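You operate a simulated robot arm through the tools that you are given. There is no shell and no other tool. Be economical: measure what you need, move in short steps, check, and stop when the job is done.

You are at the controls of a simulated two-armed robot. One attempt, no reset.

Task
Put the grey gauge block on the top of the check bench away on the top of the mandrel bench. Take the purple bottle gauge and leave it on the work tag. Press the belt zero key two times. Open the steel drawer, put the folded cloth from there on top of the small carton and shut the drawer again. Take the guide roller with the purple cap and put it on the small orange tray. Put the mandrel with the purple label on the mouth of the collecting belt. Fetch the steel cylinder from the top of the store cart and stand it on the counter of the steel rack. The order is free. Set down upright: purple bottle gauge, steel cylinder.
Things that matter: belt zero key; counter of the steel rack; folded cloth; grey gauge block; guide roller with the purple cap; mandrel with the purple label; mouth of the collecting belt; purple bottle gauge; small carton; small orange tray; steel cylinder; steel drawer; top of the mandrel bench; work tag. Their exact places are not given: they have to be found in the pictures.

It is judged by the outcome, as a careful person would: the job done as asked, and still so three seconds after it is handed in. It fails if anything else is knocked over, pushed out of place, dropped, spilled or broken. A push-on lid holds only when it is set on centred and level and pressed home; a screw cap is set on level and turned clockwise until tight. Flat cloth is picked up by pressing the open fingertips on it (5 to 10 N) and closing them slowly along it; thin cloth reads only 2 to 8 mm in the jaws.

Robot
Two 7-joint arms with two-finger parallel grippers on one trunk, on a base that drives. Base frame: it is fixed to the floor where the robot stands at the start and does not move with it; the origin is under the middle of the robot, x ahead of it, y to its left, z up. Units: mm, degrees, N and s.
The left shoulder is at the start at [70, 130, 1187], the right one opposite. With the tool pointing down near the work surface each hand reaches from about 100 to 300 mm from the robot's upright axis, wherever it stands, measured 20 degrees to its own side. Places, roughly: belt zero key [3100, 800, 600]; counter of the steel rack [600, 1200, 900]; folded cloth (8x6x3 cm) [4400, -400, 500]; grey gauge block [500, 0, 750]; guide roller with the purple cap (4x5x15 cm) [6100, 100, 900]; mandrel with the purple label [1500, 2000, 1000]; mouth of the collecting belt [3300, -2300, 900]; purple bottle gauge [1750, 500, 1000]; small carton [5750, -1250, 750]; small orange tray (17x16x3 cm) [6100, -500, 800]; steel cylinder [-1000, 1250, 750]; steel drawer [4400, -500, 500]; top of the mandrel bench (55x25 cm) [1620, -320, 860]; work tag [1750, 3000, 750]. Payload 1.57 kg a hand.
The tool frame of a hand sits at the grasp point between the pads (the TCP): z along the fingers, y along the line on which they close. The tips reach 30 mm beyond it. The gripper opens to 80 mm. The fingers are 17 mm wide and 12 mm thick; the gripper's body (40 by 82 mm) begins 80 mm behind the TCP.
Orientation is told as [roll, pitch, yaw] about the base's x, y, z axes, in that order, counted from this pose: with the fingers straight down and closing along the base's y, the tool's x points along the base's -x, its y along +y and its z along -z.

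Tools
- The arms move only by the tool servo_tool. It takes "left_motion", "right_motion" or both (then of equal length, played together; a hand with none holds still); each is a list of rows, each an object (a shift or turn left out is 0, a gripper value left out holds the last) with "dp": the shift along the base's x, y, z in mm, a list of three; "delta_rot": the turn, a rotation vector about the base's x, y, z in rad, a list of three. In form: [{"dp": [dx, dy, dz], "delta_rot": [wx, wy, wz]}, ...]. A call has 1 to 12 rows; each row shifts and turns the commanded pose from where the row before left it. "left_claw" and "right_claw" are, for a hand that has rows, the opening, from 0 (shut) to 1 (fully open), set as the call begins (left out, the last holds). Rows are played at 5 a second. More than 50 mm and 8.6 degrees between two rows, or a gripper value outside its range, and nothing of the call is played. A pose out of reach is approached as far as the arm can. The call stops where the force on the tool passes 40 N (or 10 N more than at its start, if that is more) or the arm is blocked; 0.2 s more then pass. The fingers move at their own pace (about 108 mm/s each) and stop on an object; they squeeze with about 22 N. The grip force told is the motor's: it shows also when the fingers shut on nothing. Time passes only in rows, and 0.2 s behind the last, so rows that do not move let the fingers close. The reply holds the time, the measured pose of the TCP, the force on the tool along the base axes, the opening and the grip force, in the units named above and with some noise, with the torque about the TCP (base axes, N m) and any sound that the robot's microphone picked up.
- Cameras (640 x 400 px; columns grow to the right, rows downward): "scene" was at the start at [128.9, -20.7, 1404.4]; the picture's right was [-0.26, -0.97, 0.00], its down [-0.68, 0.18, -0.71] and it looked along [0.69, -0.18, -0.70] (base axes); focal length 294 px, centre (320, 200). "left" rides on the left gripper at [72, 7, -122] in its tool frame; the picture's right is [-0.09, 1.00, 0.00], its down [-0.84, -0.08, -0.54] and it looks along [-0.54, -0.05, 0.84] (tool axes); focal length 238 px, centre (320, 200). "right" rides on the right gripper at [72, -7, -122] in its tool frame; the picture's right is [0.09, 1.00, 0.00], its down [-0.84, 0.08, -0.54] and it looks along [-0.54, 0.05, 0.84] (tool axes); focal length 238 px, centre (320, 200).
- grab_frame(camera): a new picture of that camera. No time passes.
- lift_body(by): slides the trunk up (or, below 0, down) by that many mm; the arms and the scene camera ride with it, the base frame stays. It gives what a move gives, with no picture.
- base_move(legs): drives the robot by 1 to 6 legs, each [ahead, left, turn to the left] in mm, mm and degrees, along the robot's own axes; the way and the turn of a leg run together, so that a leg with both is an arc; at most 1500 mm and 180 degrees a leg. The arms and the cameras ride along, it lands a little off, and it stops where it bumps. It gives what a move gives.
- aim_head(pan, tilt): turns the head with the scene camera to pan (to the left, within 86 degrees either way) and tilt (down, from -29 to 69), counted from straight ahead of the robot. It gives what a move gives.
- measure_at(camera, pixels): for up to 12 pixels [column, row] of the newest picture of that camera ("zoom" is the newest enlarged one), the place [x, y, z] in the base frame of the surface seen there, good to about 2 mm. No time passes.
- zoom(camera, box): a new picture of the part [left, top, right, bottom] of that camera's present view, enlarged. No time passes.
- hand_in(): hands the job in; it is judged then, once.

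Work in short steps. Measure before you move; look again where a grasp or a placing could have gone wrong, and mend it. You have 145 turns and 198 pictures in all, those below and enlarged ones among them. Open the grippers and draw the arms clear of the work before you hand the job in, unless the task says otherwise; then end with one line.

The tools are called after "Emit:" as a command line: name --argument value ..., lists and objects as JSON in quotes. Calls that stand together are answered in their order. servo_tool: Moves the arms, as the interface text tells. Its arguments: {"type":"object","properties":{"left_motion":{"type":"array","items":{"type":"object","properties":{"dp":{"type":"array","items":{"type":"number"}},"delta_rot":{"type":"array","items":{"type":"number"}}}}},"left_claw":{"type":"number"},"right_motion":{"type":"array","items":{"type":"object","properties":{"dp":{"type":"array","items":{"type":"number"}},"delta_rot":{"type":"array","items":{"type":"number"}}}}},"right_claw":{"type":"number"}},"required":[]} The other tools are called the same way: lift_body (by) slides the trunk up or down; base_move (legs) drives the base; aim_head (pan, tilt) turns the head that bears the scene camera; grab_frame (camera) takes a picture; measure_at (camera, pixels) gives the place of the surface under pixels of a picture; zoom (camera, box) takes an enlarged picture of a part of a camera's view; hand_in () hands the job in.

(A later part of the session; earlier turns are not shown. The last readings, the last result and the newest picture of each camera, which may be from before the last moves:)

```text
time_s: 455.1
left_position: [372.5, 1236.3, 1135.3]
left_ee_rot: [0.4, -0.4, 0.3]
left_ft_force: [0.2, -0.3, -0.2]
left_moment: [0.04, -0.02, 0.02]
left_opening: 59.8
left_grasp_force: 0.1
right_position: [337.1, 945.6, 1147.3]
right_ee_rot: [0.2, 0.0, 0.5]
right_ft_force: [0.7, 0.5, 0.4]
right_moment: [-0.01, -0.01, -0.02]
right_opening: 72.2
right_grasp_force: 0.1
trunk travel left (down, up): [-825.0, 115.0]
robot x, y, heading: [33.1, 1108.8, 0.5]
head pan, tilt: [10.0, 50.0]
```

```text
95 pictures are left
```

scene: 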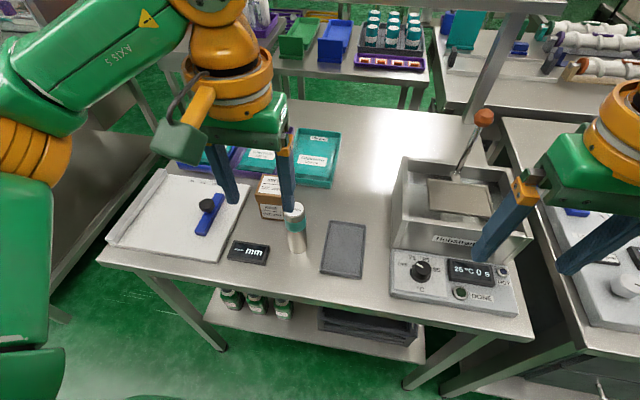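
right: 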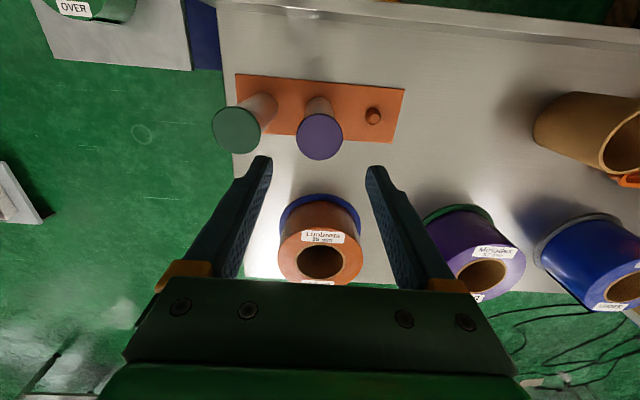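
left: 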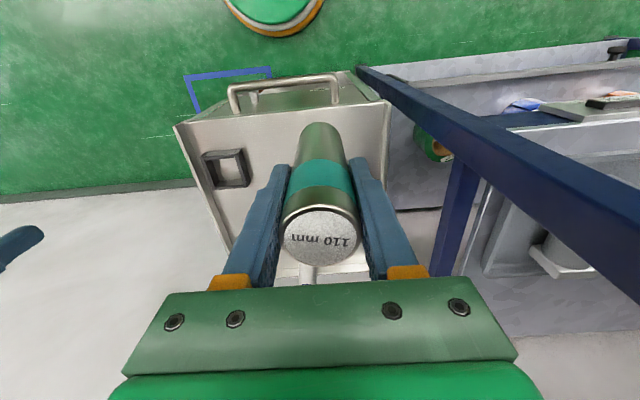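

The cylinder stands on the counter. Next: mandrel W113. I back out and go to y≈1950 to look into the alcove.

Emit:
base_move --legs '[[-250, 0, 0], [0, 830, 0]]'

Emit:
aim_head --pan 0 --tilt 25

Emit:
grab_frame --camera "scene"

Emit:
measure_at --camera "scene" --pixels '[[320, 300], [320, 240], [320, 220], [250, 240], [250, 200], [200, 250], [400, 250], [440, 240], [300, 190], [350, 190], [380, 220], [220, 170]]'

```text
time_s: 460.9
left_position: [114.2, 2058.7, 1136.0]
left_ee_rot: [0.2, -0.3, 0.4]
left_ft_force: [-0.9, 0.5, 0.0]
left_moment: [0.01, 0.01, -0.02]
left_opening: 59.7
left_grasp_force: 0.0
right_position: [80.2, 1766.8, 1146.0]
right_ee_rot: [0.3, -0.1, 0.7]
right_ft_force: [-0.3, -0.5, 0.0]
right_moment: [0.02, -0.03, -0.03]
right_opening: 72.2
right_grasp_force: 0.1
trunk travel left (down, up): [-825.0, 115.0]
robot x, y, heading: [-224.2, 1930.3, 0.6]
head pan, tilt: [10.0, 50.0]
```

```text
time_s: 461.8
left_position: [115.5, 2058.8, 1135.9]
left_ee_rot: [0.3, -0.2, 0.4]
left_ft_force: [-1.1, -0.4, -0.4]
left_moment: [-0.01, 0.0, -0.03]
left_opening: 60.1
left_grasp_force: 0.1
right_position: [78.9, 1768.0, 1146.2]
right_ee_rot: [0.2, 0.0, 0.6]
right_ft_force: [-0.1, -0.7, -0.3]
right_moment: [0.03, 0.0, -0.01]
right_opening: 72.1
right_grasp_force: 0.1
trunk travel left (down, up): [-825.0, 115.0]
robot x, y, heading: [-225.7, 1929.2, 0.3]
head pan, tilt: [0.0, 25.0]
```

```text
94 pictures are left
```

scene: 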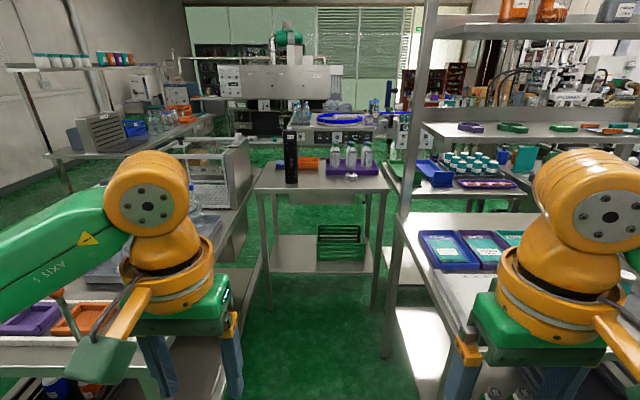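

```text
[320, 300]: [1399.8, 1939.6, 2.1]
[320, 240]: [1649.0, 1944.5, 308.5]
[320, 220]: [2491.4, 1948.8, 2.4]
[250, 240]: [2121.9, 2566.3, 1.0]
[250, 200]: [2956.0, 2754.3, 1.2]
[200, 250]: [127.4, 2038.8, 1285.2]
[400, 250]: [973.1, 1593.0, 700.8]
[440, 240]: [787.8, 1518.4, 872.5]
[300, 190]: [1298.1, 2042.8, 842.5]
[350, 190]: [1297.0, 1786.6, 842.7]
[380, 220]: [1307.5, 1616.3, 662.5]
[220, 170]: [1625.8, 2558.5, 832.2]
```

I measure the alcove's width.

Emit:
measure_at --camera "scene" --pixels '[[243, 215], [240, 260], [225, 340], [215, 240], [190, 360], [230, 390], [385, 300], [385, 350], [450, 390], [440, 330], [291, 160], [291, 182]]'

Emit:
zoom --camera "scene" --box '[80, 100, 420, 400]'

```text
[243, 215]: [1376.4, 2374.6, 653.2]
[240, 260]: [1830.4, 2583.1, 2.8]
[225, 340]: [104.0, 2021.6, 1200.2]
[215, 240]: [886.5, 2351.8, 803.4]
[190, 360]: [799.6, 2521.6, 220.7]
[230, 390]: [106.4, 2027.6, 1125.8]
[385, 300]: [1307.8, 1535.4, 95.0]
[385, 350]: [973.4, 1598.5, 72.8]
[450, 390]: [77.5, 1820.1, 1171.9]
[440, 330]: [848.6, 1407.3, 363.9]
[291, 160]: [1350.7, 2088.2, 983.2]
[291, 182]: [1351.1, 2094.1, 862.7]
```

```text
1.33 times, centred on (250, 250) of scene
```

zoom: 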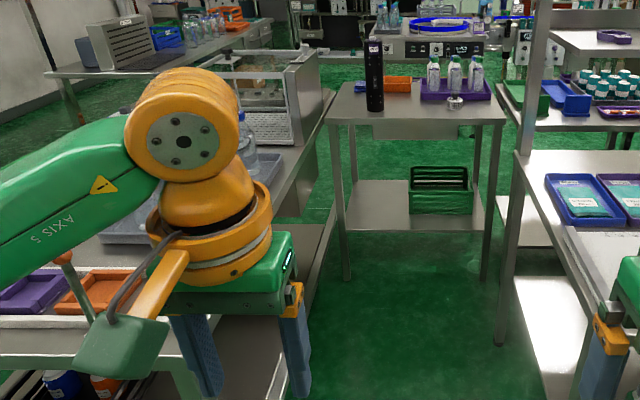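

Alcove is 1598…2352 wide. Mandrel: x 1351–1421 (dia ≈70), y≈2091. I check the dryer frame height and rack post for elbow clearance.

Emit:
measure_at --camera "zoom" --pixels '[[285, 50], [300, 70], [240, 55], [325, 95], [535, 30], [525, 100], [520, 160], [505, 330], [255, 140], [270, 170], [580, 20], [330, 120]]'

```text
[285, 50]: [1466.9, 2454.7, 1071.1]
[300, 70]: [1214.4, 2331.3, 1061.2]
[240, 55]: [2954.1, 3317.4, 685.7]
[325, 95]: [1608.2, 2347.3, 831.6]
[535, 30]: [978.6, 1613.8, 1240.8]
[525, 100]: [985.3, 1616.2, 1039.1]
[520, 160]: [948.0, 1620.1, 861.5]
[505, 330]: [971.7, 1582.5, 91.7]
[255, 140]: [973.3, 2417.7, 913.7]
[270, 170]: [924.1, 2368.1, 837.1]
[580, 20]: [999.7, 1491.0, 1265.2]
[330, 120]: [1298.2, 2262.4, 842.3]
```

The post (980,1615) is tall, so the right elbow must stay clear. I tuck the right hand inward, raise the trunk, and look at the right elbow.

Emit:
servo_tool --right_motion '[{"dp": [-10, 20, 0]}, {"dp": [-10, 20, 0]}, {"dp": [-10, 20, 0]}, {"dp": [-10, 20, 0]}]'

Emit:
lift_body --by 110

Emit:
aim_head --pan -60 --tilt 30

Emit:
grab_frame --camera "scene"

```text
time_s: 462.8
left_position: [113.8, 2060.5, 1135.6]
left_ee_rot: [0.2, -0.3, 0.4]
left_ft_force: [-0.6, 0.2, -0.2]
left_moment: [0.01, 0.03, 0.01]
left_opening: 59.8
left_grasp_force: 0.1
right_position: [38.3, 1849.1, 1146.5]
right_ee_rot: [0.2, 0.0, 0.7]
right_ft_force: [-0.4, 0.1, -0.9]
right_moment: [-0.01, 0.0, 0.02]
right_opening: 71.9
right_grasp_force: 0.1
trunk travel left (down, up): [-825.0, 115.0]
robot x, y, heading: [-229.8, 1927.9, 0.7]
head pan, tilt: [0.0, 25.0]
```

```text
time_s: 464.2
left_position: [114.6, 2059.6, 1245.9]
left_ee_rot: [0.3, -0.2, 0.4]
left_ft_force: [-0.9, 0.1, -1.0]
left_moment: [0.0, -0.01, -0.01]
left_opening: 60.1
left_grasp_force: 0.1
right_position: [39.2, 1848.4, 1256.1]
right_ee_rot: [0.1, 0.0, 0.8]
right_ft_force: [-0.1, 0.5, 0.3]
right_moment: [-0.01, 0.03, 0.02]
right_opening: 71.9
right_grasp_force: 0.0
trunk travel left (down, up): [-935.0, 5.0]
robot x, y, heading: [-226.4, 1936.4, 0.1]
head pan, tilt: [0.0, 25.0]
```

```text
time_s: 465.6
left_position: [114.6, 2059.4, 1244.7]
left_ee_rot: [0.2, -0.3, 0.4]
left_ft_force: [-0.3, 0.1, -0.4]
left_moment: [-0.04, 0.01, 0.02]
left_opening: 59.7
left_grasp_force: 0.0
right_position: [37.8, 1848.4, 1256.6]
right_ee_rot: [0.2, 0.0, 0.6]
right_ft_force: [0.2, 1.2, -0.3]
right_moment: [-0.04, 0.04, 0.0]
right_opening: 72.0
right_grasp_force: 0.1
trunk travel left (down, up): [-935.0, 5.0]
robot x, y, heading: [-223.9, 1931.1, 0.4]
head pan, tilt: [-60.0, 30.0]
```

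```text
92 pictures are left
```

scene: 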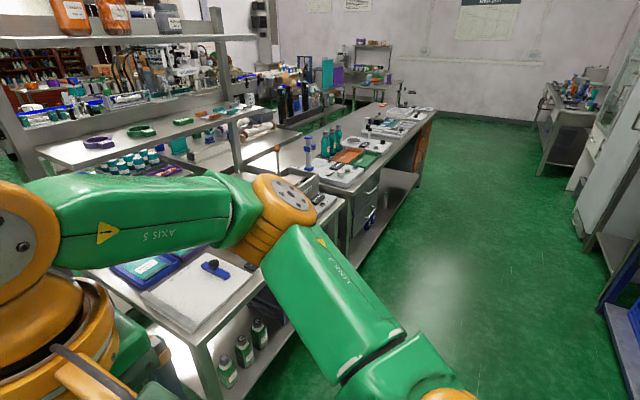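

Emit:
measure_at --camera "scene" --pixels '[[285, 200], [265, 180], [310, 205], [260, 250], [300, 235], [330, 300], [390, 360], [230, 190], [420, 390]]'

```text
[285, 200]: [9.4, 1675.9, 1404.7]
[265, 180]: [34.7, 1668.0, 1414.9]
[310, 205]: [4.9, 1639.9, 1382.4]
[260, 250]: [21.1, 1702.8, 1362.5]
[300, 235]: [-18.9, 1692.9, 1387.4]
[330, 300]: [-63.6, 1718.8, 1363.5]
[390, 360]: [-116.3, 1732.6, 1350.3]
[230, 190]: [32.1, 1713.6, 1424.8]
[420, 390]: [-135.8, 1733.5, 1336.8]
```

Right elbow reaches only ~320 mm right now. I drive in along y≈1990, in two steps with a check.

Emit:
base_move --legs '[[0, 58, -0.3], [700, 0, 0]]'

Emit:
aim_head --pan 0 --tilt 30

Emit:
grab_frame --camera "scene"

```text
time_s: 469.9
left_position: [809.3, 2121.1, 1246.8]
left_ee_rot: [0.3, -0.4, 0.3]
left_ft_force: [-0.2, -0.2, -0.3]
left_moment: [0.01, 0.0, 0.0]
left_opening: 59.8
left_grasp_force: 0.0
right_position: [733.7, 1908.4, 1256.5]
right_ee_rot: [0.2, -0.1, 0.6]
right_ft_force: [0.5, -0.1, 0.1]
right_moment: [0.01, 0.04, -0.02]
right_opening: 71.8
right_grasp_force: 0.1
trunk travel left (down, up): [-935.0, 5.0]
robot x, y, heading: [467.4, 1994.3, 0.6]
head pan, tilt: [-60.0, 30.0]
```

```text
time_s: 471.2
left_position: [811.3, 2120.9, 1245.2]
left_ee_rot: [0.2, -0.3, 0.4]
left_ft_force: [-0.1, -0.1, -0.4]
left_moment: [0.03, 0.01, -0.01]
left_opening: 60.1
left_grasp_force: 0.1
right_position: [734.9, 1910.5, 1256.7]
right_ee_rot: [0.2, 0.0, 0.6]
right_ft_force: [0.4, 0.1, 0.1]
right_moment: [-0.01, -0.02, -0.03]
right_opening: 71.9
right_grasp_force: 0.0
trunk travel left (down, up): [-935.0, 5.0]
robot x, y, heading: [471.6, 1995.2, 0.2]
head pan, tilt: [0.0, 30.0]
```

```text
91 pictures are left
```

scene: 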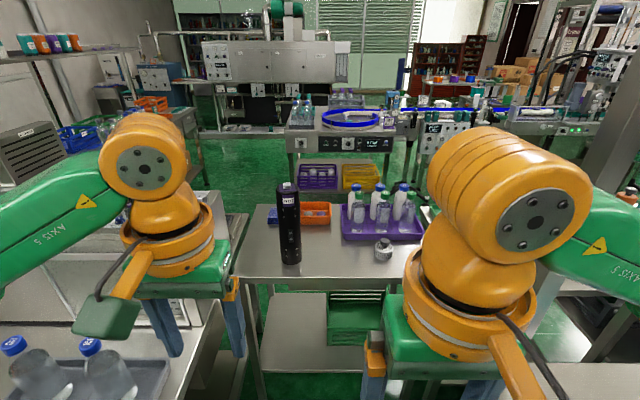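

Clear. I drive the remaining 485 mm.

Emit:
base_move --legs '[[300, 0, 0], [180, 0, 0]]'

Emit:
aim_head --pan 5 --tilt 45

Emit:
grab_frame --camera "scene"

Emit:
grab_frame --camera "left"

```text
time_s: 474.4
left_position: [1284.4, 2125.1, 1246.3]
left_ee_rot: [0.3, -0.6, 0.5]
left_ft_force: [-0.2, 1.0, 0.8]
left_moment: [-0.02, -0.05, 0.03]
left_opening: 59.8
left_grasp_force: 0.1
right_position: [1210.6, 1913.2, 1257.6]
right_ee_rot: [0.2, -0.2, 0.9]
right_ft_force: [-0.1, 0.5, 0.1]
right_moment: [0.02, 0.0, -0.01]
right_opening: 72.0
right_grasp_force: 0.0
trunk travel left (down, up): [-935.0, 5.0]
robot x, y, heading: [946.5, 1999.3, 0.4]
head pan, tilt: [0.0, 30.0]
```

```text
time_s: 475.2
left_position: [1289.5, 2125.1, 1244.8]
left_ee_rot: [0.2, -0.4, 0.4]
left_ft_force: [-0.2, -0.3, 0.0]
left_moment: [0.0, 0.0, -0.03]
left_opening: 59.9
left_grasp_force: 0.1
right_position: [1213.3, 1912.0, 1256.6]
right_ee_rot: [0.2, -0.1, 0.8]
right_ft_force: [0.0, 0.1, 0.5]
right_moment: [-0.03, -0.05, -0.02]
right_opening: 71.9
right_grasp_force: 0.1
trunk travel left (down, up): [-935.0, 5.0]
robot x, y, heading: [946.0, 1998.1, 0.6]
head pan, tilt: [5.0, 45.0]
```

```text
90 pictures are left
```

scene: 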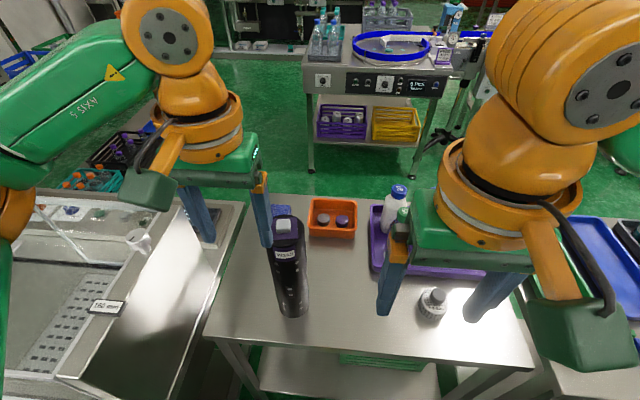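

```text
89 pictures are left
```

left: 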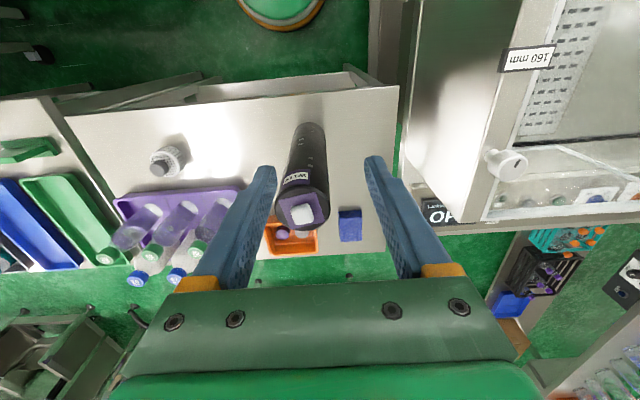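

I measure the mandrel top in the hand picture.

Emit:
zoom --camera "left" --box '[250, 110, 360, 250]'

Emit:
measure_at --camera "left" --pixels '[[302, 213], [281, 213], [325, 208], [302, 200], [303, 228], [290, 160], [320, 160], [295, 216]]'

```text
2.86 times, centred on (305, 180) of left
```

zoom: 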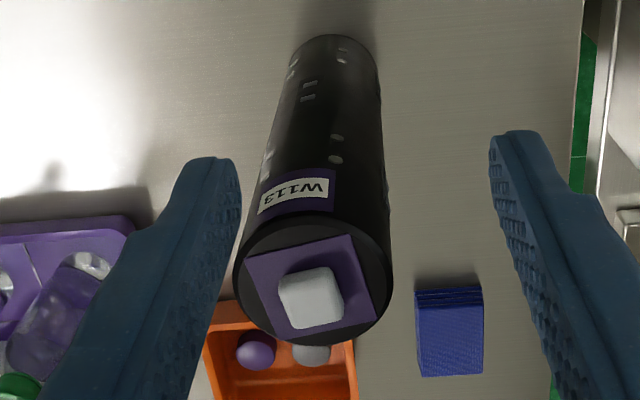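

```text
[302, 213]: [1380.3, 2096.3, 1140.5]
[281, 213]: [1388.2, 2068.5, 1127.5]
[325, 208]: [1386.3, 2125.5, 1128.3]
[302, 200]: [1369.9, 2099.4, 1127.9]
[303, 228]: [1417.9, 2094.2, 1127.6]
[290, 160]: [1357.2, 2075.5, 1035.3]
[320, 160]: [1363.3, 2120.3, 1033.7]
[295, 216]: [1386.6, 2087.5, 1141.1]
```

Mandrel centre ≈(1386,2095), dia ≈71; 80 mm opening leaves ~4 mm each side. I move above it with the fingers fully open and check.

Emit:
servo_tool --left_motion '[{"dp": [33, -10, 0]}, {"dp": [33, -10, 0]}, {"dp": [31, -10, 0]}, {"dp": [0, 0, -35]}, {"dp": [0, 0, -35]}, {}, {}]' --left_claw 1

Emit:
zoom --camera "left" --box '[220, 60, 420, 240]'

Emit:
measure_at --camera "left" --pixels '[[320, 130], [300, 130], [340, 130], [320, 115], [320, 145], [320, 100], [290, 125], [350, 125]]'

```text
time_s: 476.8
left_position: [1385.0, 2093.2, 1176.0]
left_ee_rot: [0.2, -0.3, 0.4]
left_ft_force: [-0.2, 0.3, -0.3]
left_moment: [-0.02, -0.01, 0.03]
left_opening: 79.9
left_grasp_force: 0.1
right_position: [1214.7, 1913.3, 1256.2]
right_ee_rot: [0.2, 0.0, 0.8]
right_ft_force: [-0.4, 0.4, -0.2]
right_moment: [-0.04, 0.01, 0.0]
right_opening: 71.8
right_grasp_force: 0.1
trunk travel left (down, up): [-935.0, 5.0]
robot x, y, heading: [947.9, 1995.7, 0.2]
head pan, tilt: [5.0, 45.0]
```

```text
2.22 times, centred on (320, 150) of left
```

zoom: 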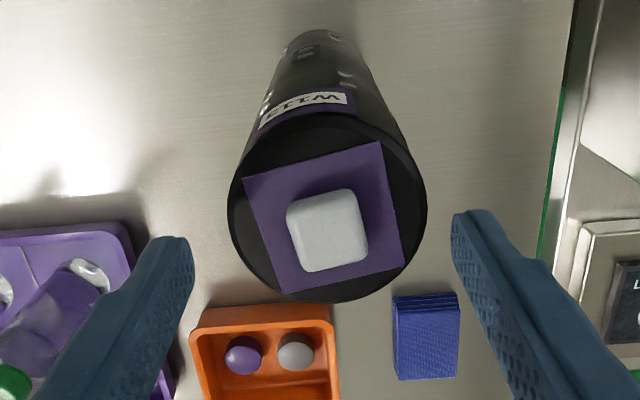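

```text
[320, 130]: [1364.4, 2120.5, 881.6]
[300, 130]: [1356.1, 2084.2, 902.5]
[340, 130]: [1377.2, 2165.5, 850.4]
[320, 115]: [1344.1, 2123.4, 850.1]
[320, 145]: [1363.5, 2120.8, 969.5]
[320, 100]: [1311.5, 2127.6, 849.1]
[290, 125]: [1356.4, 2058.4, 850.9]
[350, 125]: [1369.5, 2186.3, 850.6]
```

I measure rim points of the top plane.

Emit:
measure_at --camera "zoom" --pixels '[[236, 205], [419, 205], [328, 292], [325, 210], [255, 160], [400, 160], [270, 275], [385, 275], [318, 140]]'

```text
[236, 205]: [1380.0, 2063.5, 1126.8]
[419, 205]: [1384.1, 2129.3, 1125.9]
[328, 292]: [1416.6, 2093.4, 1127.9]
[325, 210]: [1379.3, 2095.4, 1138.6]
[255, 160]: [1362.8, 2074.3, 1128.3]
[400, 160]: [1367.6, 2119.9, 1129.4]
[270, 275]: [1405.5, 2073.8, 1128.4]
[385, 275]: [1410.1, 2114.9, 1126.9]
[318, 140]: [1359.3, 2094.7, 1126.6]
```

Rim centre ≈(1384,2096). I shift +1.5 in y and descend slowly past the rim.

Emit:
servo_tool --left_motion '[{"dp": [-1, 1.5, -10]}, {"dp": [0, 0, -10]}, {"dp": [0, 0, -10]}, {}]'

Emit:
zoom --camera "left" --box '[220, 60, 420, 240]'

```text
time_s: 477.8
left_position: [1385.8, 2096.1, 1146.2]
left_ee_rot: [0.2, -0.3, 0.4]
left_ft_force: [0.3, 0.5, -0.3]
left_moment: [0.04, 0.01, 0.0]
left_opening: 80.2
left_grasp_force: 0.0
right_position: [1214.7, 1913.6, 1255.5]
right_ee_rot: [0.2, 0.1, 0.8]
right_ft_force: [0.2, 0.1, 0.0]
right_moment: [-0.03, -0.04, 0.03]
right_opening: 71.8
right_grasp_force: 0.0
trunk travel left (down, up): [-935.0, 5.0]
robot x, y, heading: [946.7, 1995.1, 0.7]
head pan, tilt: [5.0, 45.0]
```

```text
2.22 times, centred on (320, 150) of left
```

zoom: 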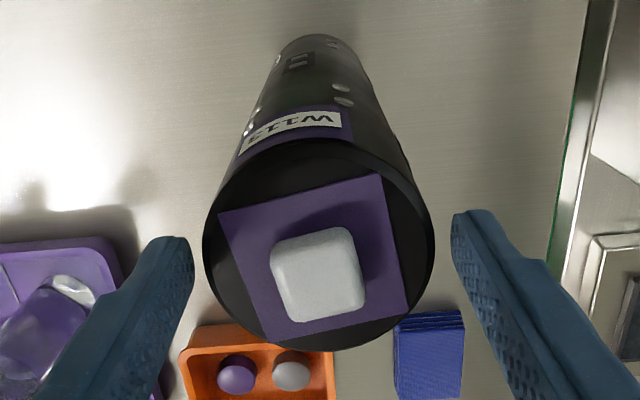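

No contact; tips pass on both sides. I go down 60 mm more and grip.

Emit:
servo_tool --left_motion '[{"dp": [0, -0.5, -15]}, {"dp": [0, 0, -15]}, {"dp": [0, 0, -15]}, {"dp": [0, 0, -15]}, {}]'

Emit:
servo_tool --left_motion '[{}, {}, {}]' --left_claw 0

Emit:
servo_tool --left_motion '[{"dp": [0, 0, 10]}, {"dp": [0, 0, 20]}, {"dp": [0, 0, 40]}, {}]'

Emit:
grab_frame --camera "scene"

```text
time_s: 479.0
left_position: [1385.7, 2094.8, 1085.8]
left_ee_rot: [0.2, -0.3, 0.4]
left_ft_force: [0.5, 0.3, -0.2]
left_moment: [0.0, 0.03, -0.04]
left_opening: 79.9
left_grasp_force: 0.1
right_position: [1214.7, 1913.5, 1256.5]
right_ee_rot: [0.2, 0.1, 0.8]
right_ft_force: [-0.3, 0.2, 0.6]
right_moment: [0.01, 0.01, -0.01]
right_opening: 72.1
right_grasp_force: 0.0
trunk travel left (down, up): [-935.0, 5.0]
robot x, y, heading: [949.7, 1997.1, 0.6]
head pan, tilt: [5.0, 45.0]
```

```text
time_s: 479.8
left_position: [1386.8, 2093.9, 1084.7]
left_ee_rot: [0.4, -0.3, 0.3]
left_ft_force: [0.5, -0.2, -0.1]
left_moment: [-0.32, 0.07, -0.01]
left_opening: 70.2
left_grasp_force: 22.5
right_position: [1213.3, 1912.2, 1256.7]
right_ee_rot: [0.2, 0.0, 0.8]
right_ft_force: [0.5, 0.0, -0.5]
right_moment: [-0.01, 0.0, -0.02]
right_opening: 71.8
right_grasp_force: 0.0
trunk travel left (down, up): [-935.0, 5.0]
robot x, y, heading: [950.3, 1996.2, 0.3]
head pan, tilt: [5.0, 45.0]
```

```text
time_s: 480.8
left_position: [1387.5, 2096.3, 1155.2]
left_ee_rot: [0.2, -0.2, 0.5]
left_ft_force: [-0.5, 0.8, -5.4]
left_moment: [-0.01, 0.03, 0.01]
left_opening: 70.3
left_grasp_force: 21.5
right_position: [1215.8, 1913.4, 1256.0]
right_ee_rot: [0.1, 0.1, 0.8]
right_ft_force: [-1.1, -0.6, -0.1]
right_moment: [-0.04, 0.02, 0.03]
right_opening: 71.8
right_grasp_force: 0.1
trunk travel left (down, up): [-935.0, 5.0]
robot x, y, heading: [950.8, 1995.9, 0.7]
head pan, tilt: [5.0, 45.0]
```

```text
85 pictures are left
```

scene: 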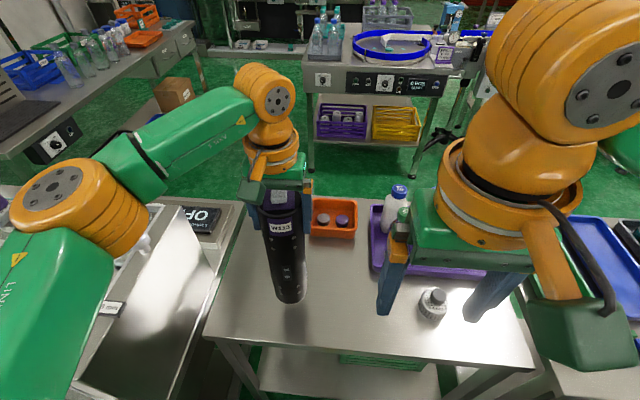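

Mandrel held. I raise it, draw it in, and back out of the alcove.

Emit:
servo_tool --left_motion '[{"dp": [0, 0, 40]}, {"dp": [-15, 0, 35]}, {"dp": [-30, 5, 10]}, {"dp": [-30, 5, 0]}]'

Emit:
base_move --legs '[[-600, 0, 0], [-650, 0, 0]]'

Emit:
grab_frame --camera "left"

```text
time_s: 481.8
left_position: [1309.9, 2109.2, 1241.5]
left_ee_rot: [0.2, -0.3, 0.3]
left_ft_force: [-0.6, 0.6, -6.1]
left_moment: [-0.01, 0.02, -0.01]
left_opening: 70.2
left_grasp_force: 22.1
right_position: [1213.2, 1915.6, 1255.7]
right_ee_rot: [0.1, 0.0, 0.8]
right_ft_force: [-0.5, 0.3, 0.4]
right_moment: [0.0, -0.02, 0.04]
right_opening: 72.0
right_grasp_force: 0.0
trunk travel left (down, up): [-935.0, 5.0]
robot x, y, heading: [947.7, 1993.2, 0.5]
head pan, tilt: [5.0, 45.0]
```

```text
time_s: 488.4
left_position: [60.8, 2101.0, 1240.9]
left_ee_rot: [0.3, -0.1, -0.3]
left_ft_force: [1.1, 0.4, -6.5]
left_moment: [-0.01, 0.04, 0.01]
left_opening: 70.6
left_grasp_force: 22.0
right_position: [-36.3, 1908.7, 1256.1]
right_ee_rot: [0.2, 0.1, 0.1]
right_ft_force: [-0.2, 0.3, -0.4]
right_moment: [-0.01, 0.03, -0.01]
right_opening: 72.1
right_grasp_force: 0.1
trunk travel left (down, up): [-935.0, 5.0]
robot x, y, heading: [-303.9, 1995.6, -0.4]
head pan, tilt: [5.0, 45.0]
```

```text
84 pictures are left
```

left: 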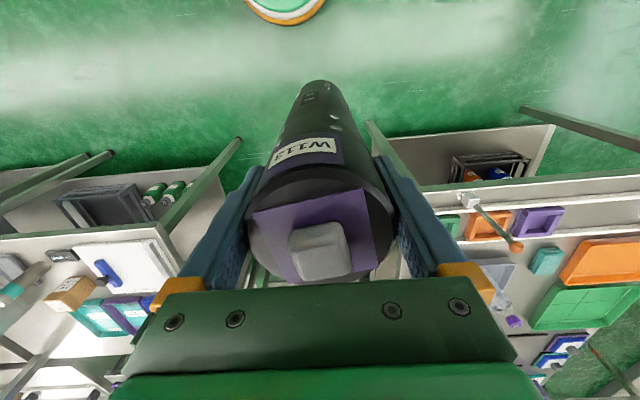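

I drive south past the check bench to y≈−1770, then check the pose.

Emit:
base_move --legs '[[0, -1300, 0.4], [0, -1300, 0], [0, -1150, 0]]'

```text
time_s: 506.5
left_position: [76.7, -1642.8, 1239.8]
left_ee_rot: [0.2, -0.2, -0.3]
left_ft_force: [0.8, 0.3, -5.7]
left_moment: [-0.01, 0.05, 0.03]
left_opening: 70.3
left_grasp_force: 22.1
right_position: [-21.0, -1835.9, 1255.4]
right_ee_rot: [0.1, 0.1, 0.1]
right_ft_force: [0.4, -0.6, 0.3]
right_moment: [-0.02, -0.02, 0.02]
right_opening: 72.1
right_grasp_force: 0.0
trunk travel left (down, up): [-935.0, 5.0]
robot x, y, heading: [-287.1, -1751.2, -0.2]
head pan, tilt: [5.0, 45.0]
```

Emit:
base_move --legs '[[1300, 0, 0], [1300, 0, 0]]'

Emit:
aim_head --pan -25 --tilt 30

Emit:
grab_frame --camera "scene"

```text
time_s: 519.0
left_position: [2642.4, -1666.1, 1240.5]
left_ee_rot: [0.3, -0.3, -0.4]
left_ft_force: [-0.1, -0.7, -6.5]
left_moment: [0.01, 0.06, 0.0]
left_opening: 70.3
left_grasp_force: 21.2
right_position: [2543.2, -1857.9, 1257.0]
right_ee_rot: [0.2, -0.1, -0.1]
right_ft_force: [-0.2, 1.0, 0.3]
right_moment: [0.0, 0.0, -0.02]
right_opening: 71.7
right_grasp_force: 0.0
trunk travel left (down, up): [-935.0, 5.0]
robot x, y, heading: [2276.4, -1770.9, -0.3]
head pan, tilt: [5.0, 45.0]
```

```text
time_s: 520.0
left_position: [2643.5, -1665.5, 1241.3]
left_ee_rot: [0.4, -0.2, -0.3]
left_ft_force: [0.3, -0.1, -6.0]
left_moment: [0.02, -0.03, 0.0]
left_opening: 70.3
left_grasp_force: 21.2
right_position: [2544.8, -1858.8, 1256.3]
right_ee_rot: [0.2, 0.0, -0.1]
right_ft_force: [-0.2, -0.2, -0.1]
right_moment: [0.01, 0.01, -0.05]
right_opening: 71.9
right_grasp_force: 0.0
trunk travel left (down, up): [-935.0, 5.0]
robot x, y, heading: [2273.1, -1773.8, -0.5]
head pan, tilt: [-25.0, 30.0]
```

```text
83 pictures are left
```

scene: 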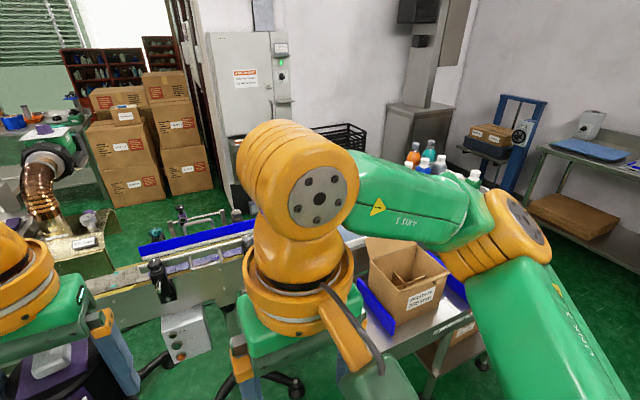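

The right arm hides the belt mouth. I move the right hand back and out of the view, and look again from a different pan.

Emit:
servo_tool --right_motion '[{"dp": [-10, -35, 0]}, {"dp": [-10, -35, 0]}, {"dp": [-10, -35, 0]}, {"dp": [0, -35, -20]}, {"dp": [0, -35, -20]}, {"dp": [0, -20, -20]}]'

Emit:
aim_head --pan -12 --tilt 25

Emit:
grab_frame --camera "scene"

Emit:
aim_head --pan -80 --tilt 30

Emit:
grab_frame --camera "scene"

```text
time_s: 521.4
left_position: [2643.2, -1666.7, 1239.9]
left_ee_rot: [0.3, -0.3, -0.4]
left_ft_force: [-0.2, -0.2, -5.9]
left_moment: [-0.01, -0.01, -0.02]
left_opening: 70.0
left_grasp_force: 22.2
right_position: [2517.4, -2054.2, 1195.0]
right_ee_rot: [0.2, 0.0, 0.1]
right_ft_force: [0.4, 0.8, 0.1]
right_moment: [0.03, 0.0, 0.02]
right_opening: 72.0
right_grasp_force: 0.0
trunk travel left (down, up): [-935.0, 5.0]
robot x, y, heading: [2278.2, -1771.0, -0.5]
head pan, tilt: [-25.0, 30.0]
```

```text
time_s: 522.1
left_position: [2643.2, -1666.2, 1240.9]
left_ee_rot: [0.4, -0.2, -0.4]
left_ft_force: [-0.5, -0.8, -6.0]
left_moment: [0.01, 0.01, 0.0]
left_opening: 70.2
left_grasp_force: 22.4
right_position: [2516.2, -2053.6, 1195.7]
right_ee_rot: [0.3, 0.0, -0.1]
right_ft_force: [-0.2, -0.3, -0.3]
right_moment: [-0.02, 0.0, 0.02]
right_opening: 72.1
right_grasp_force: 0.0
trunk travel left (down, up): [-935.0, 5.0]
robot x, y, heading: [2280.3, -1774.0, -0.5]
head pan, tilt: [-12.0, 25.0]
```

```text
82 pictures are left
```

scene: 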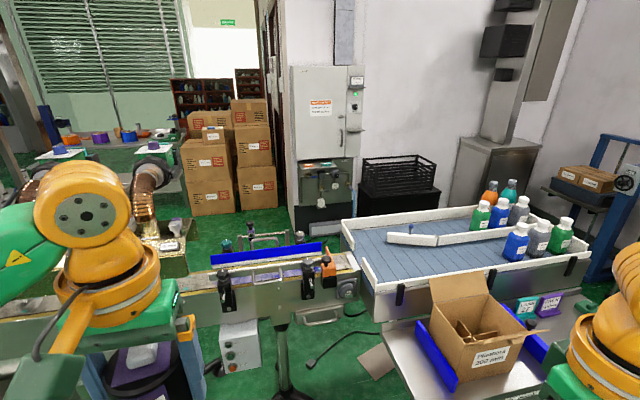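

```text
time_s: 523.5
left_position: [2642.4, -1665.2, 1241.0]
left_ee_rot: [0.3, -0.2, -0.4]
left_ft_force: [-0.1, 0.9, -6.9]
left_moment: [-0.05, 0.0, 0.0]
left_opening: 70.3
left_grasp_force: 21.9
right_position: [2517.4, -2053.7, 1195.6]
right_ee_rot: [0.2, 0.0, -0.1]
right_ft_force: [-0.6, 0.2, -0.4]
right_moment: [-0.08, -0.03, -0.04]
right_opening: 72.0
right_grasp_force: 0.0
trunk travel left (down, up): [-935.0, 5.0]
robot x, y, heading: [2278.2, -1770.5, -0.4]
head pan, tilt: [-80.0, 30.0]
```

```text
81 pictures are left
```

scene: 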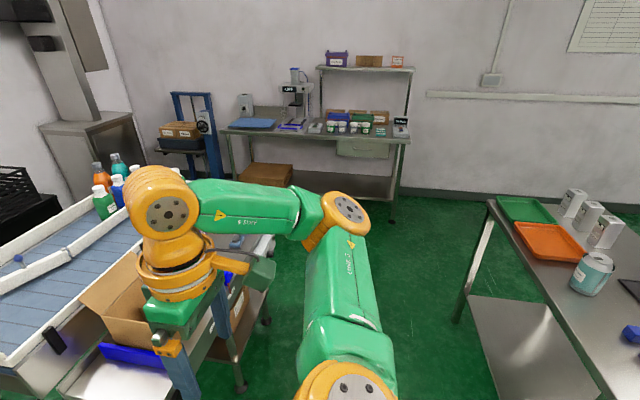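

The collecting belt is the blue slatted belt with white rails; its mouth is the left end at about (375,250). I look closer and measure.

Emit:
aim_head --pan -20 --tilt 28

Emit:
zoom --camera "scene" --box '[200, 150, 480, 325]'

Emit:
measure_at --camera "zoom" --pixels '[[260, 150], [240, 120], [220, 190], [300, 200], [350, 160], [290, 170], [270, 130], [330, 110], [420, 120], [310, 230], [200, 170], [300, 290]]'

```text
time_s: 524.8
left_position: [2643.4, -1666.0, 1240.1]
left_ee_rot: [0.3, -0.3, -0.4]
left_ft_force: [-0.1, 0.4, -5.6]
left_moment: [0.05, 0.0, 0.02]
left_opening: 70.3
left_grasp_force: 22.5
right_position: [2516.9, -2052.9, 1196.7]
right_ee_rot: [0.2, 0.0, -0.1]
right_ft_force: [0.7, -0.4, 0.1]
right_moment: [0.01, -0.02, -0.04]
right_opening: 72.1
right_grasp_force: 0.0
trunk travel left (down, up): [-935.0, 5.0]
robot x, y, heading: [2277.6, -1769.7, -0.2]
head pan, tilt: [-20.0, 28.0]
```

```text
2.29 times, centred on (340, 238) of scene
```

zoom: 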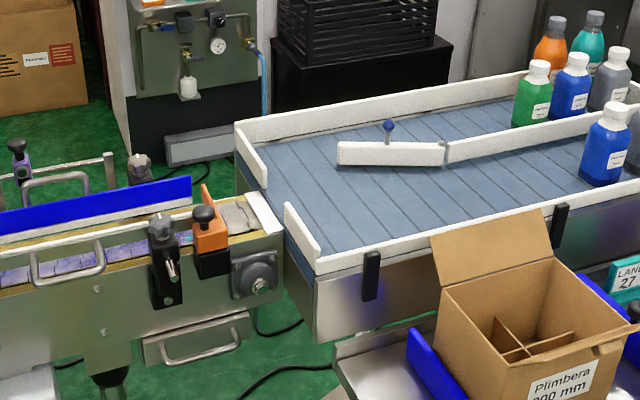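

```text
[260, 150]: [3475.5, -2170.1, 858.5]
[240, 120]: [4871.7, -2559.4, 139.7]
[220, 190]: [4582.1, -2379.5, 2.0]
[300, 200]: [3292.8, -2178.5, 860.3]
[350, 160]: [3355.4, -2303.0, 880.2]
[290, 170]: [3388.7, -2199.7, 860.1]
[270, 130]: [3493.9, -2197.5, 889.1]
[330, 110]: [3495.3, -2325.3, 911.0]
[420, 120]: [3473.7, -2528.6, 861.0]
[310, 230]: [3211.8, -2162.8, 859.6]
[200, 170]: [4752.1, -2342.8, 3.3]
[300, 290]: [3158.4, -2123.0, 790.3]
```

I measure surrounding obstacles: feed conveyor, control box, packing table, and area behind.

Emit:
grab_frame --camera "scene"

Emit:
measure_at --camera "zoom" --pixels '[[270, 190], [290, 215], [315, 255], [275, 240], [215, 300], [130, 260], [335, 355], [345, 390], [420, 345], [340, 90], [170, 150], [235, 150]]'

```text
79 pictures are left
```

scene: 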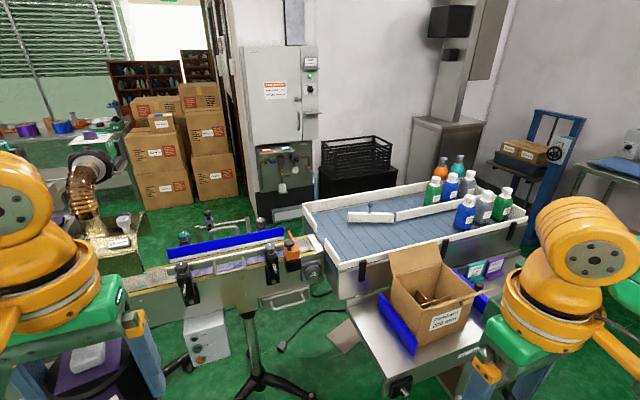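

```text
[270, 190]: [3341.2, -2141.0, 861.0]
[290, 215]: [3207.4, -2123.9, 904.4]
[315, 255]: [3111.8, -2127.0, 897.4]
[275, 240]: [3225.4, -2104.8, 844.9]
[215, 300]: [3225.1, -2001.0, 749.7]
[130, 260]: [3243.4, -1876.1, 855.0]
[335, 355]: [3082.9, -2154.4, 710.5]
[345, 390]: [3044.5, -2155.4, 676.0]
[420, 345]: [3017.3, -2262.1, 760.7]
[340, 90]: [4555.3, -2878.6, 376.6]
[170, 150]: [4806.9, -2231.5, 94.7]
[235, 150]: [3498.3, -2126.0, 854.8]
```

Emit:
measure_at --camera "scene" --pixels '[[245, 390], [310, 395], [262, 385], [205, 340], [225, 330], [400, 390], [380, 345], [340, 330], [165, 365], [345, 300], [268, 340], [430, 395]]'

Emit:
aim_head --pan -20 --tilt 50

Emit:
grab_frame --camera "scene"

Emit:
measure_at --camera "scene" --pixels '[[200, 200], [245, 230], [300, 230], [180, 260], [320, 180], [380, 250], [420, 200], [350, 300], [250, 300], [290, 280], [400, 300], [300, 180]]'

```text
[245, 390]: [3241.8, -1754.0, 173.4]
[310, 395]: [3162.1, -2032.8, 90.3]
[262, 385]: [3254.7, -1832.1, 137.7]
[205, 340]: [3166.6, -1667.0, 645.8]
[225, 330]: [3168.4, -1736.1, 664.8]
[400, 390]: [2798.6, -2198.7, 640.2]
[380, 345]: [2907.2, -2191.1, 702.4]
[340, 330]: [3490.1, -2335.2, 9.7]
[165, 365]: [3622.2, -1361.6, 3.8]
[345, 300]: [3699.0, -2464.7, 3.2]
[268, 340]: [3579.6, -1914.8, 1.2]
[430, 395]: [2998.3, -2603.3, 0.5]
```

```text
time_s: 525.6
left_position: [2643.9, -1665.9, 1240.7]
left_ee_rot: [0.3, -0.3, -0.4]
left_ft_force: [0.8, -0.8, -5.9]
left_moment: [0.01, 0.01, 0.02]
left_opening: 70.0
left_grasp_force: 22.0
right_position: [2516.5, -2052.0, 1195.4]
right_ee_rot: [0.2, 0.0, -0.1]
right_ft_force: [1.2, -0.5, 0.6]
right_moment: [-0.01, -0.01, 0.04]
right_opening: 72.2
right_grasp_force: 0.0
trunk travel left (down, up): [-935.0, 5.0]
robot x, y, heading: [2280.5, -1771.4, -0.6]
head pan, tilt: [-20.0, 50.0]
```

```text
78 pictures are left
```

scene: 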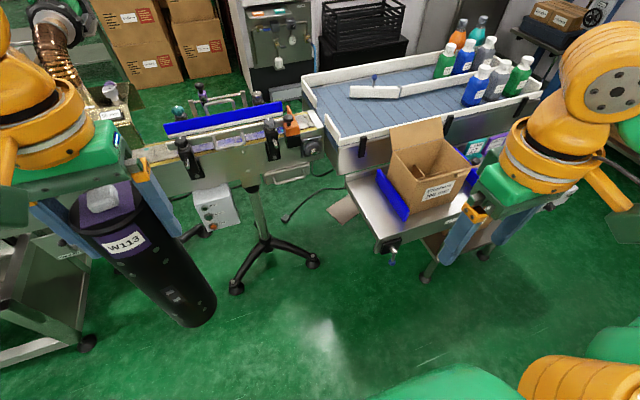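

```text
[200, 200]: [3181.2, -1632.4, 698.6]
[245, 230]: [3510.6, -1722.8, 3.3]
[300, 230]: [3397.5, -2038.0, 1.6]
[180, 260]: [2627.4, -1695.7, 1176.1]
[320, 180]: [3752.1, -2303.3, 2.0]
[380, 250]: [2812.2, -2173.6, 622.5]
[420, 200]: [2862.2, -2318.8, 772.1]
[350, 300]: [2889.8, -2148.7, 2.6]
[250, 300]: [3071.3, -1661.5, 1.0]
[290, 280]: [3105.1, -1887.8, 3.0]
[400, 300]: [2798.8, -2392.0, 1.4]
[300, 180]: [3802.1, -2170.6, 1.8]
```

I measure the machine east of the conveyor, the tripod feet, and my own base outline to choose the side to work from.

Emit:
measure_at --camera "scene" --pixels '[[236, 288], [312, 262], [270, 262], [110, 130], [130, 115], [150, 100], [60, 60], [230, 60], [300, 120], [430, 390], [540, 365], [620, 345]]'

```text
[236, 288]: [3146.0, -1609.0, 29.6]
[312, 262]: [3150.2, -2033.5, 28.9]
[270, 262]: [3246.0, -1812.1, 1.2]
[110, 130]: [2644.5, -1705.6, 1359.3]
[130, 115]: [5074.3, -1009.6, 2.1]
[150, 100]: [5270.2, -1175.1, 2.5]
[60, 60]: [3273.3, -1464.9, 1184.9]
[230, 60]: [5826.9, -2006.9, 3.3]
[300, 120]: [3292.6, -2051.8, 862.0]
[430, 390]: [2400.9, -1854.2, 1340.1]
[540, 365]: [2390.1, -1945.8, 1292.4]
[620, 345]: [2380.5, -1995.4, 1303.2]
```

West side works: base at (2895,−1860), heading −90°, left hand reaching south-east. I check the carton flap and clamp heights first.

Emit:
measure_at --camera "scene" --pixels '[[415, 128], [395, 135], [440, 150], [470, 170], [270, 125], [184, 145], [290, 115], [375, 78], [330, 135], [300, 80]]'

Emit:
base_move --legs '[[0, 0, -89.5]]'

```text
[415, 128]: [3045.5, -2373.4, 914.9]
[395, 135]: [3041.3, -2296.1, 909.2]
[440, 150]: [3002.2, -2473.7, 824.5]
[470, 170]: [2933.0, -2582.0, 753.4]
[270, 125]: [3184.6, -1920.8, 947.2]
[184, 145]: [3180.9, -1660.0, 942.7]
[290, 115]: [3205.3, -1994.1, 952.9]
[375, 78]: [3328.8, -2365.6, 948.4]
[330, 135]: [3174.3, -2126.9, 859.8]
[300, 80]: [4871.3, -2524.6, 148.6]
```

```text
time_s: 529.9
left_position: [2379.3, -2138.7, 1241.8]
left_ee_rot: [0.3, -0.2, -91.4]
left_ft_force: [0.1, -0.2, -6.4]
left_moment: [0.01, 0.0, -0.03]
left_opening: 70.2
left_grasp_force: 22.3
right_position: [1992.9, -2006.9, 1195.2]
right_ee_rot: [0.3, 0.0, -90.9]
right_ft_force: [0.1, 0.6, -0.1]
right_moment: [0.02, 0.0, 0.0]
right_opening: 72.1
right_grasp_force: 0.1
trunk travel left (down, up): [-935.0, 5.0]
robot x, y, heading: [2279.1, -1772.2, -91.3]
head pan, tilt: [-20.0, 50.0]
```

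Heights are all below 960; mandrel bottom is at 1007. I shift left (east) to x≈2890.

Emit:
base_move --legs '[[30, 400, 1.3], [40, 210, 0]]'

Emit:
aim_head --pan 40 --tilt 45

Emit:
grab_frame --camera "scene"

```text
time_s: 533.7
left_position: [2991.3, -2206.5, 1240.4]
left_ee_rot: [0.5, -0.4, -89.9]
left_ft_force: [-1.7, -0.4, -5.2]
left_moment: [0.01, -0.01, 0.01]
left_opening: 70.3
left_grasp_force: 21.9
right_position: [2604.6, -2084.2, 1193.5]
right_ee_rot: [0.5, 0.0, -89.5]
right_ft_force: [0.2, -0.5, -0.3]
right_moment: [0.02, -0.04, 0.0]
right_opening: 71.9
right_grasp_force: 0.1
trunk travel left (down, up): [-935.0, 5.0]
robot x, y, heading: [2887.2, -1841.8, -89.5]
head pan, tilt: [-20.0, 50.0]
```

```text
time_s: 535.0
left_position: [2996.6, -2207.4, 1241.4]
left_ee_rot: [0.3, -0.3, -89.8]
left_ft_force: [0.0, 0.2, -5.7]
left_moment: [0.01, 0.01, 0.01]
left_opening: 70.2
left_grasp_force: 21.9
right_position: [2607.3, -2085.4, 1195.1]
right_ee_rot: [0.3, 0.1, -89.5]
right_ft_force: [0.3, 0.4, 0.3]
right_moment: [0.04, 0.0, 0.03]
right_opening: 72.2
right_grasp_force: 0.0
trunk travel left (down, up): [-935.0, 5.0]
robot x, y, heading: [2886.0, -1846.1, -89.7]
head pan, tilt: [40.0, 45.0]
```

```text
77 pictures are left
```

scene: 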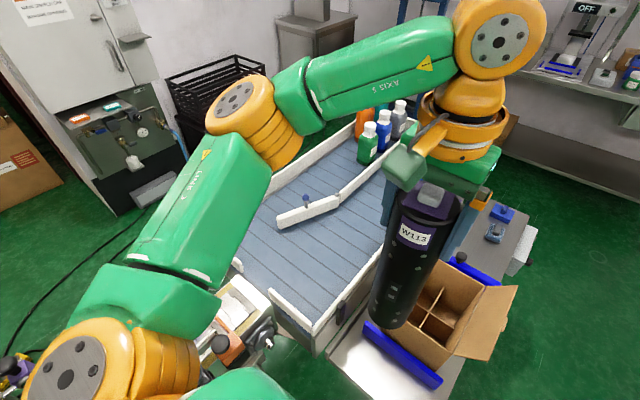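

I move the mandrel east over the belt mouth in steps.

Emit:
servo_tool --left_motion '[{"dp": [42, -3, 0]}, {"dp": [42, -3, 0]}, {"dp": [42, -3, 0]}, {"dp": [42, -3, 0]}, {"dp": [42, -3, 0]}, {"dp": [42, -3, 0]}, {"dp": [42, -3, 0]}, {}]'

Emit:
grab_frame --camera "scene"

```text
time_s: 536.8
left_position: [3255.8, -2202.1, 1227.4]
left_ee_rot: [0.2, -0.3, -89.6]
left_ft_force: [-0.4, 1.2, -6.0]
left_moment: [0.02, 0.02, 0.01]
left_opening: 70.1
left_grasp_force: 21.4
left hand out of reach, approached as far as the arm can: row 6, 7
right_position: [2609.6, -2085.3, 1195.1]
right_ee_rot: [0.2, 0.0, -89.5]
right_ft_force: [-0.1, 0.6, -0.4]
right_moment: [-0.01, 0.0, 0.02]
right_opening: 72.2
right_grasp_force: 0.0
trunk travel left (down, up): [-935.0, 5.0]
robot x, y, heading: [2892.2, -1843.7, -89.6]
head pan, tilt: [40.0, 45.0]
```

```text
76 pictures are left
```

scene: 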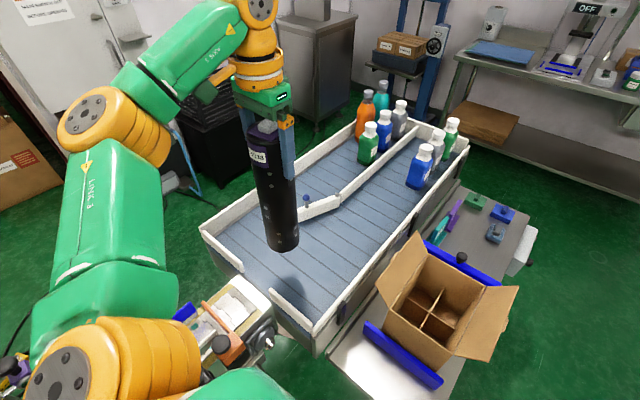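

At the arm's limit at this height; lower is better. I lower 90 mm then extend further.

Emit:
servo_tool --left_motion '[{"dp": [0, 0, -30]}, {"dp": [0, 0, -30]}, {"dp": [0, 0, -30]}, {"dp": [15, -12, 0]}, {"dp": [15, -12, 0]}, {"dp": [10, -8, 0]}, {}]'

Emit:
grab_frame --camera "scene"

Emit:
measure_at --camera "scene" --pixels '[[240, 268], [280, 290], [300, 330], [210, 228], [310, 210], [335, 205], [260, 270], [285, 265], [320, 260], [240, 235]]'

```text
time_s: 538.4
left_position: [3264.1, -2209.3, 1138.6]
left_ee_rot: [0.1, -0.2, -89.9]
left_ft_force: [0.0, -0.2, -5.2]
left_moment: [0.0, -0.03, -0.02]
left_opening: 70.2
left_grasp_force: 22.0
left hand out of reach, approached as far as the arm can: row 4, 5, 6
right_position: [2609.3, -2084.9, 1196.0]
right_ee_rot: [0.3, 0.1, -89.6]
right_ft_force: [-0.6, -0.7, -0.7]
right_moment: [-0.03, 0.02, 0.03]
right_opening: 71.7
right_grasp_force: 0.0
trunk travel left (down, up): [-935.0, 5.0]
robot x, y, heading: [2887.3, -1844.5, -89.6]
head pan, tilt: [40.0, 45.0]
```

```text
75 pictures are left
```

scene: 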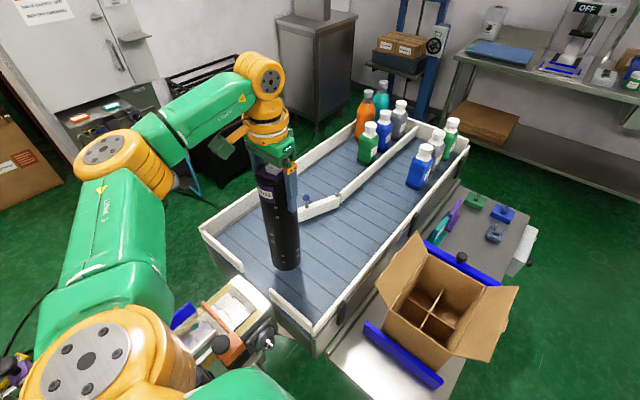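

```text
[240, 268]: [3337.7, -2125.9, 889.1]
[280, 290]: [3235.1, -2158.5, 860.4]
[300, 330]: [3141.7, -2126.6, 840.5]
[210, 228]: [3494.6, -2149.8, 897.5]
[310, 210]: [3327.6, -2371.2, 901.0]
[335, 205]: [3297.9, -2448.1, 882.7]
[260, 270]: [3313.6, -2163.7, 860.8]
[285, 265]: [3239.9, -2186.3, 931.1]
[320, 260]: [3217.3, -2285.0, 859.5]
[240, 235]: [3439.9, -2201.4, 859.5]
```

The mandrel hangs just inside the mouth opening. I nudge the base 20 mm ahead / 15 mm left to centre it deeper, then lower.

Emit:
base_move --legs '[[22, 18, 0]]'

Emit:
servo_tool --left_motion '[{"dp": [0, 0, -20]}, {"dp": [0, 0, -14]}, {"dp": [0, 0, -6]}, {}]'

Emit:
grab_frame --camera "scene"

```text
time_s: 539.2
left_position: [3278.2, -2226.2, 1140.4]
left_ee_rot: [0.4, -0.5, -89.8]
left_ft_force: [-0.3, 0.9, -5.6]
left_moment: [-0.02, 0.0, 0.0]
left_opening: 70.4
left_grasp_force: 22.2
right_position: [2623.6, -2102.5, 1194.8]
right_ee_rot: [0.5, -0.1, -89.5]
right_ft_force: [-0.4, 0.9, -0.3]
right_moment: [-0.03, -0.01, 0.01]
right_opening: 72.0
right_grasp_force: 0.1
trunk travel left (down, up): [-935.0, 5.0]
robot x, y, heading: [2905.6, -1866.2, -89.6]
head pan, tilt: [40.0, 45.0]
```

```text
time_s: 540.2
left_position: [3282.0, -2231.8, 1097.1]
left_ee_rot: [0.2, -0.2, -89.8]
left_ft_force: [0.0, 0.0, -6.8]
left_moment: [0.03, 0.01, 0.0]
left_opening: 70.1
left_grasp_force: 21.8
right_position: [2627.9, -2108.3, 1195.1]
right_ee_rot: [0.1, 0.0, -89.5]
right_ft_force: [0.0, 1.3, -0.6]
right_moment: [-0.03, 0.01, -0.01]
right_opening: 71.8
right_grasp_force: 0.1
trunk travel left (down, up): [-935.0, 5.0]
robot x, y, heading: [2903.8, -1864.0, -89.6]
head pan, tilt: [40.0, 45.0]
```

```text
74 pictures are left
```

scene: 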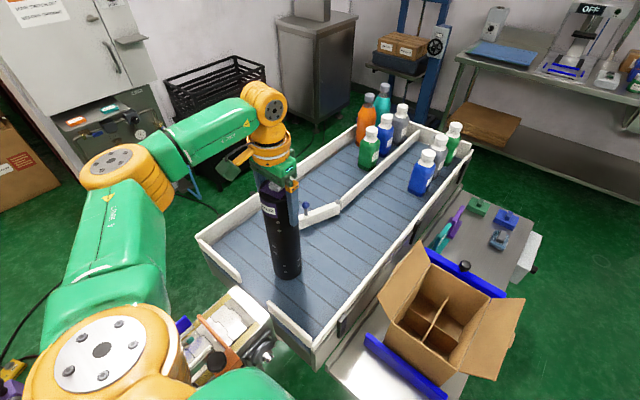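

Almost down. I lower in 2 mm steps to contact.

Emit:
servo_tool --left_motion '[{"dp": [0, 0, -2]}, {"dp": [0, 0, -2]}, {}]'

```text
time_s: 541.0
left_position: [3281.4, -2231.6, 1093.8]
left_ee_rot: [0.1, -0.1, -89.8]
left_ft_force: [0.3, -0.5, -6.0]
left_moment: [0.01, 0.01, 0.01]
left_opening: 70.3
left_grasp_force: 21.6
right_position: [2626.8, -2106.8, 1195.1]
right_ee_rot: [0.1, 0.0, -89.4]
right_ft_force: [-0.6, 0.6, -0.6]
right_moment: [-0.02, -0.05, 0.03]
right_opening: 72.0
right_grasp_force: 0.0
trunk travel left (down, up): [-935.0, 5.0]
robot x, y, heading: [2907.3, -1866.2, -89.7]
head pan, tilt: [40.0, 45.0]
```

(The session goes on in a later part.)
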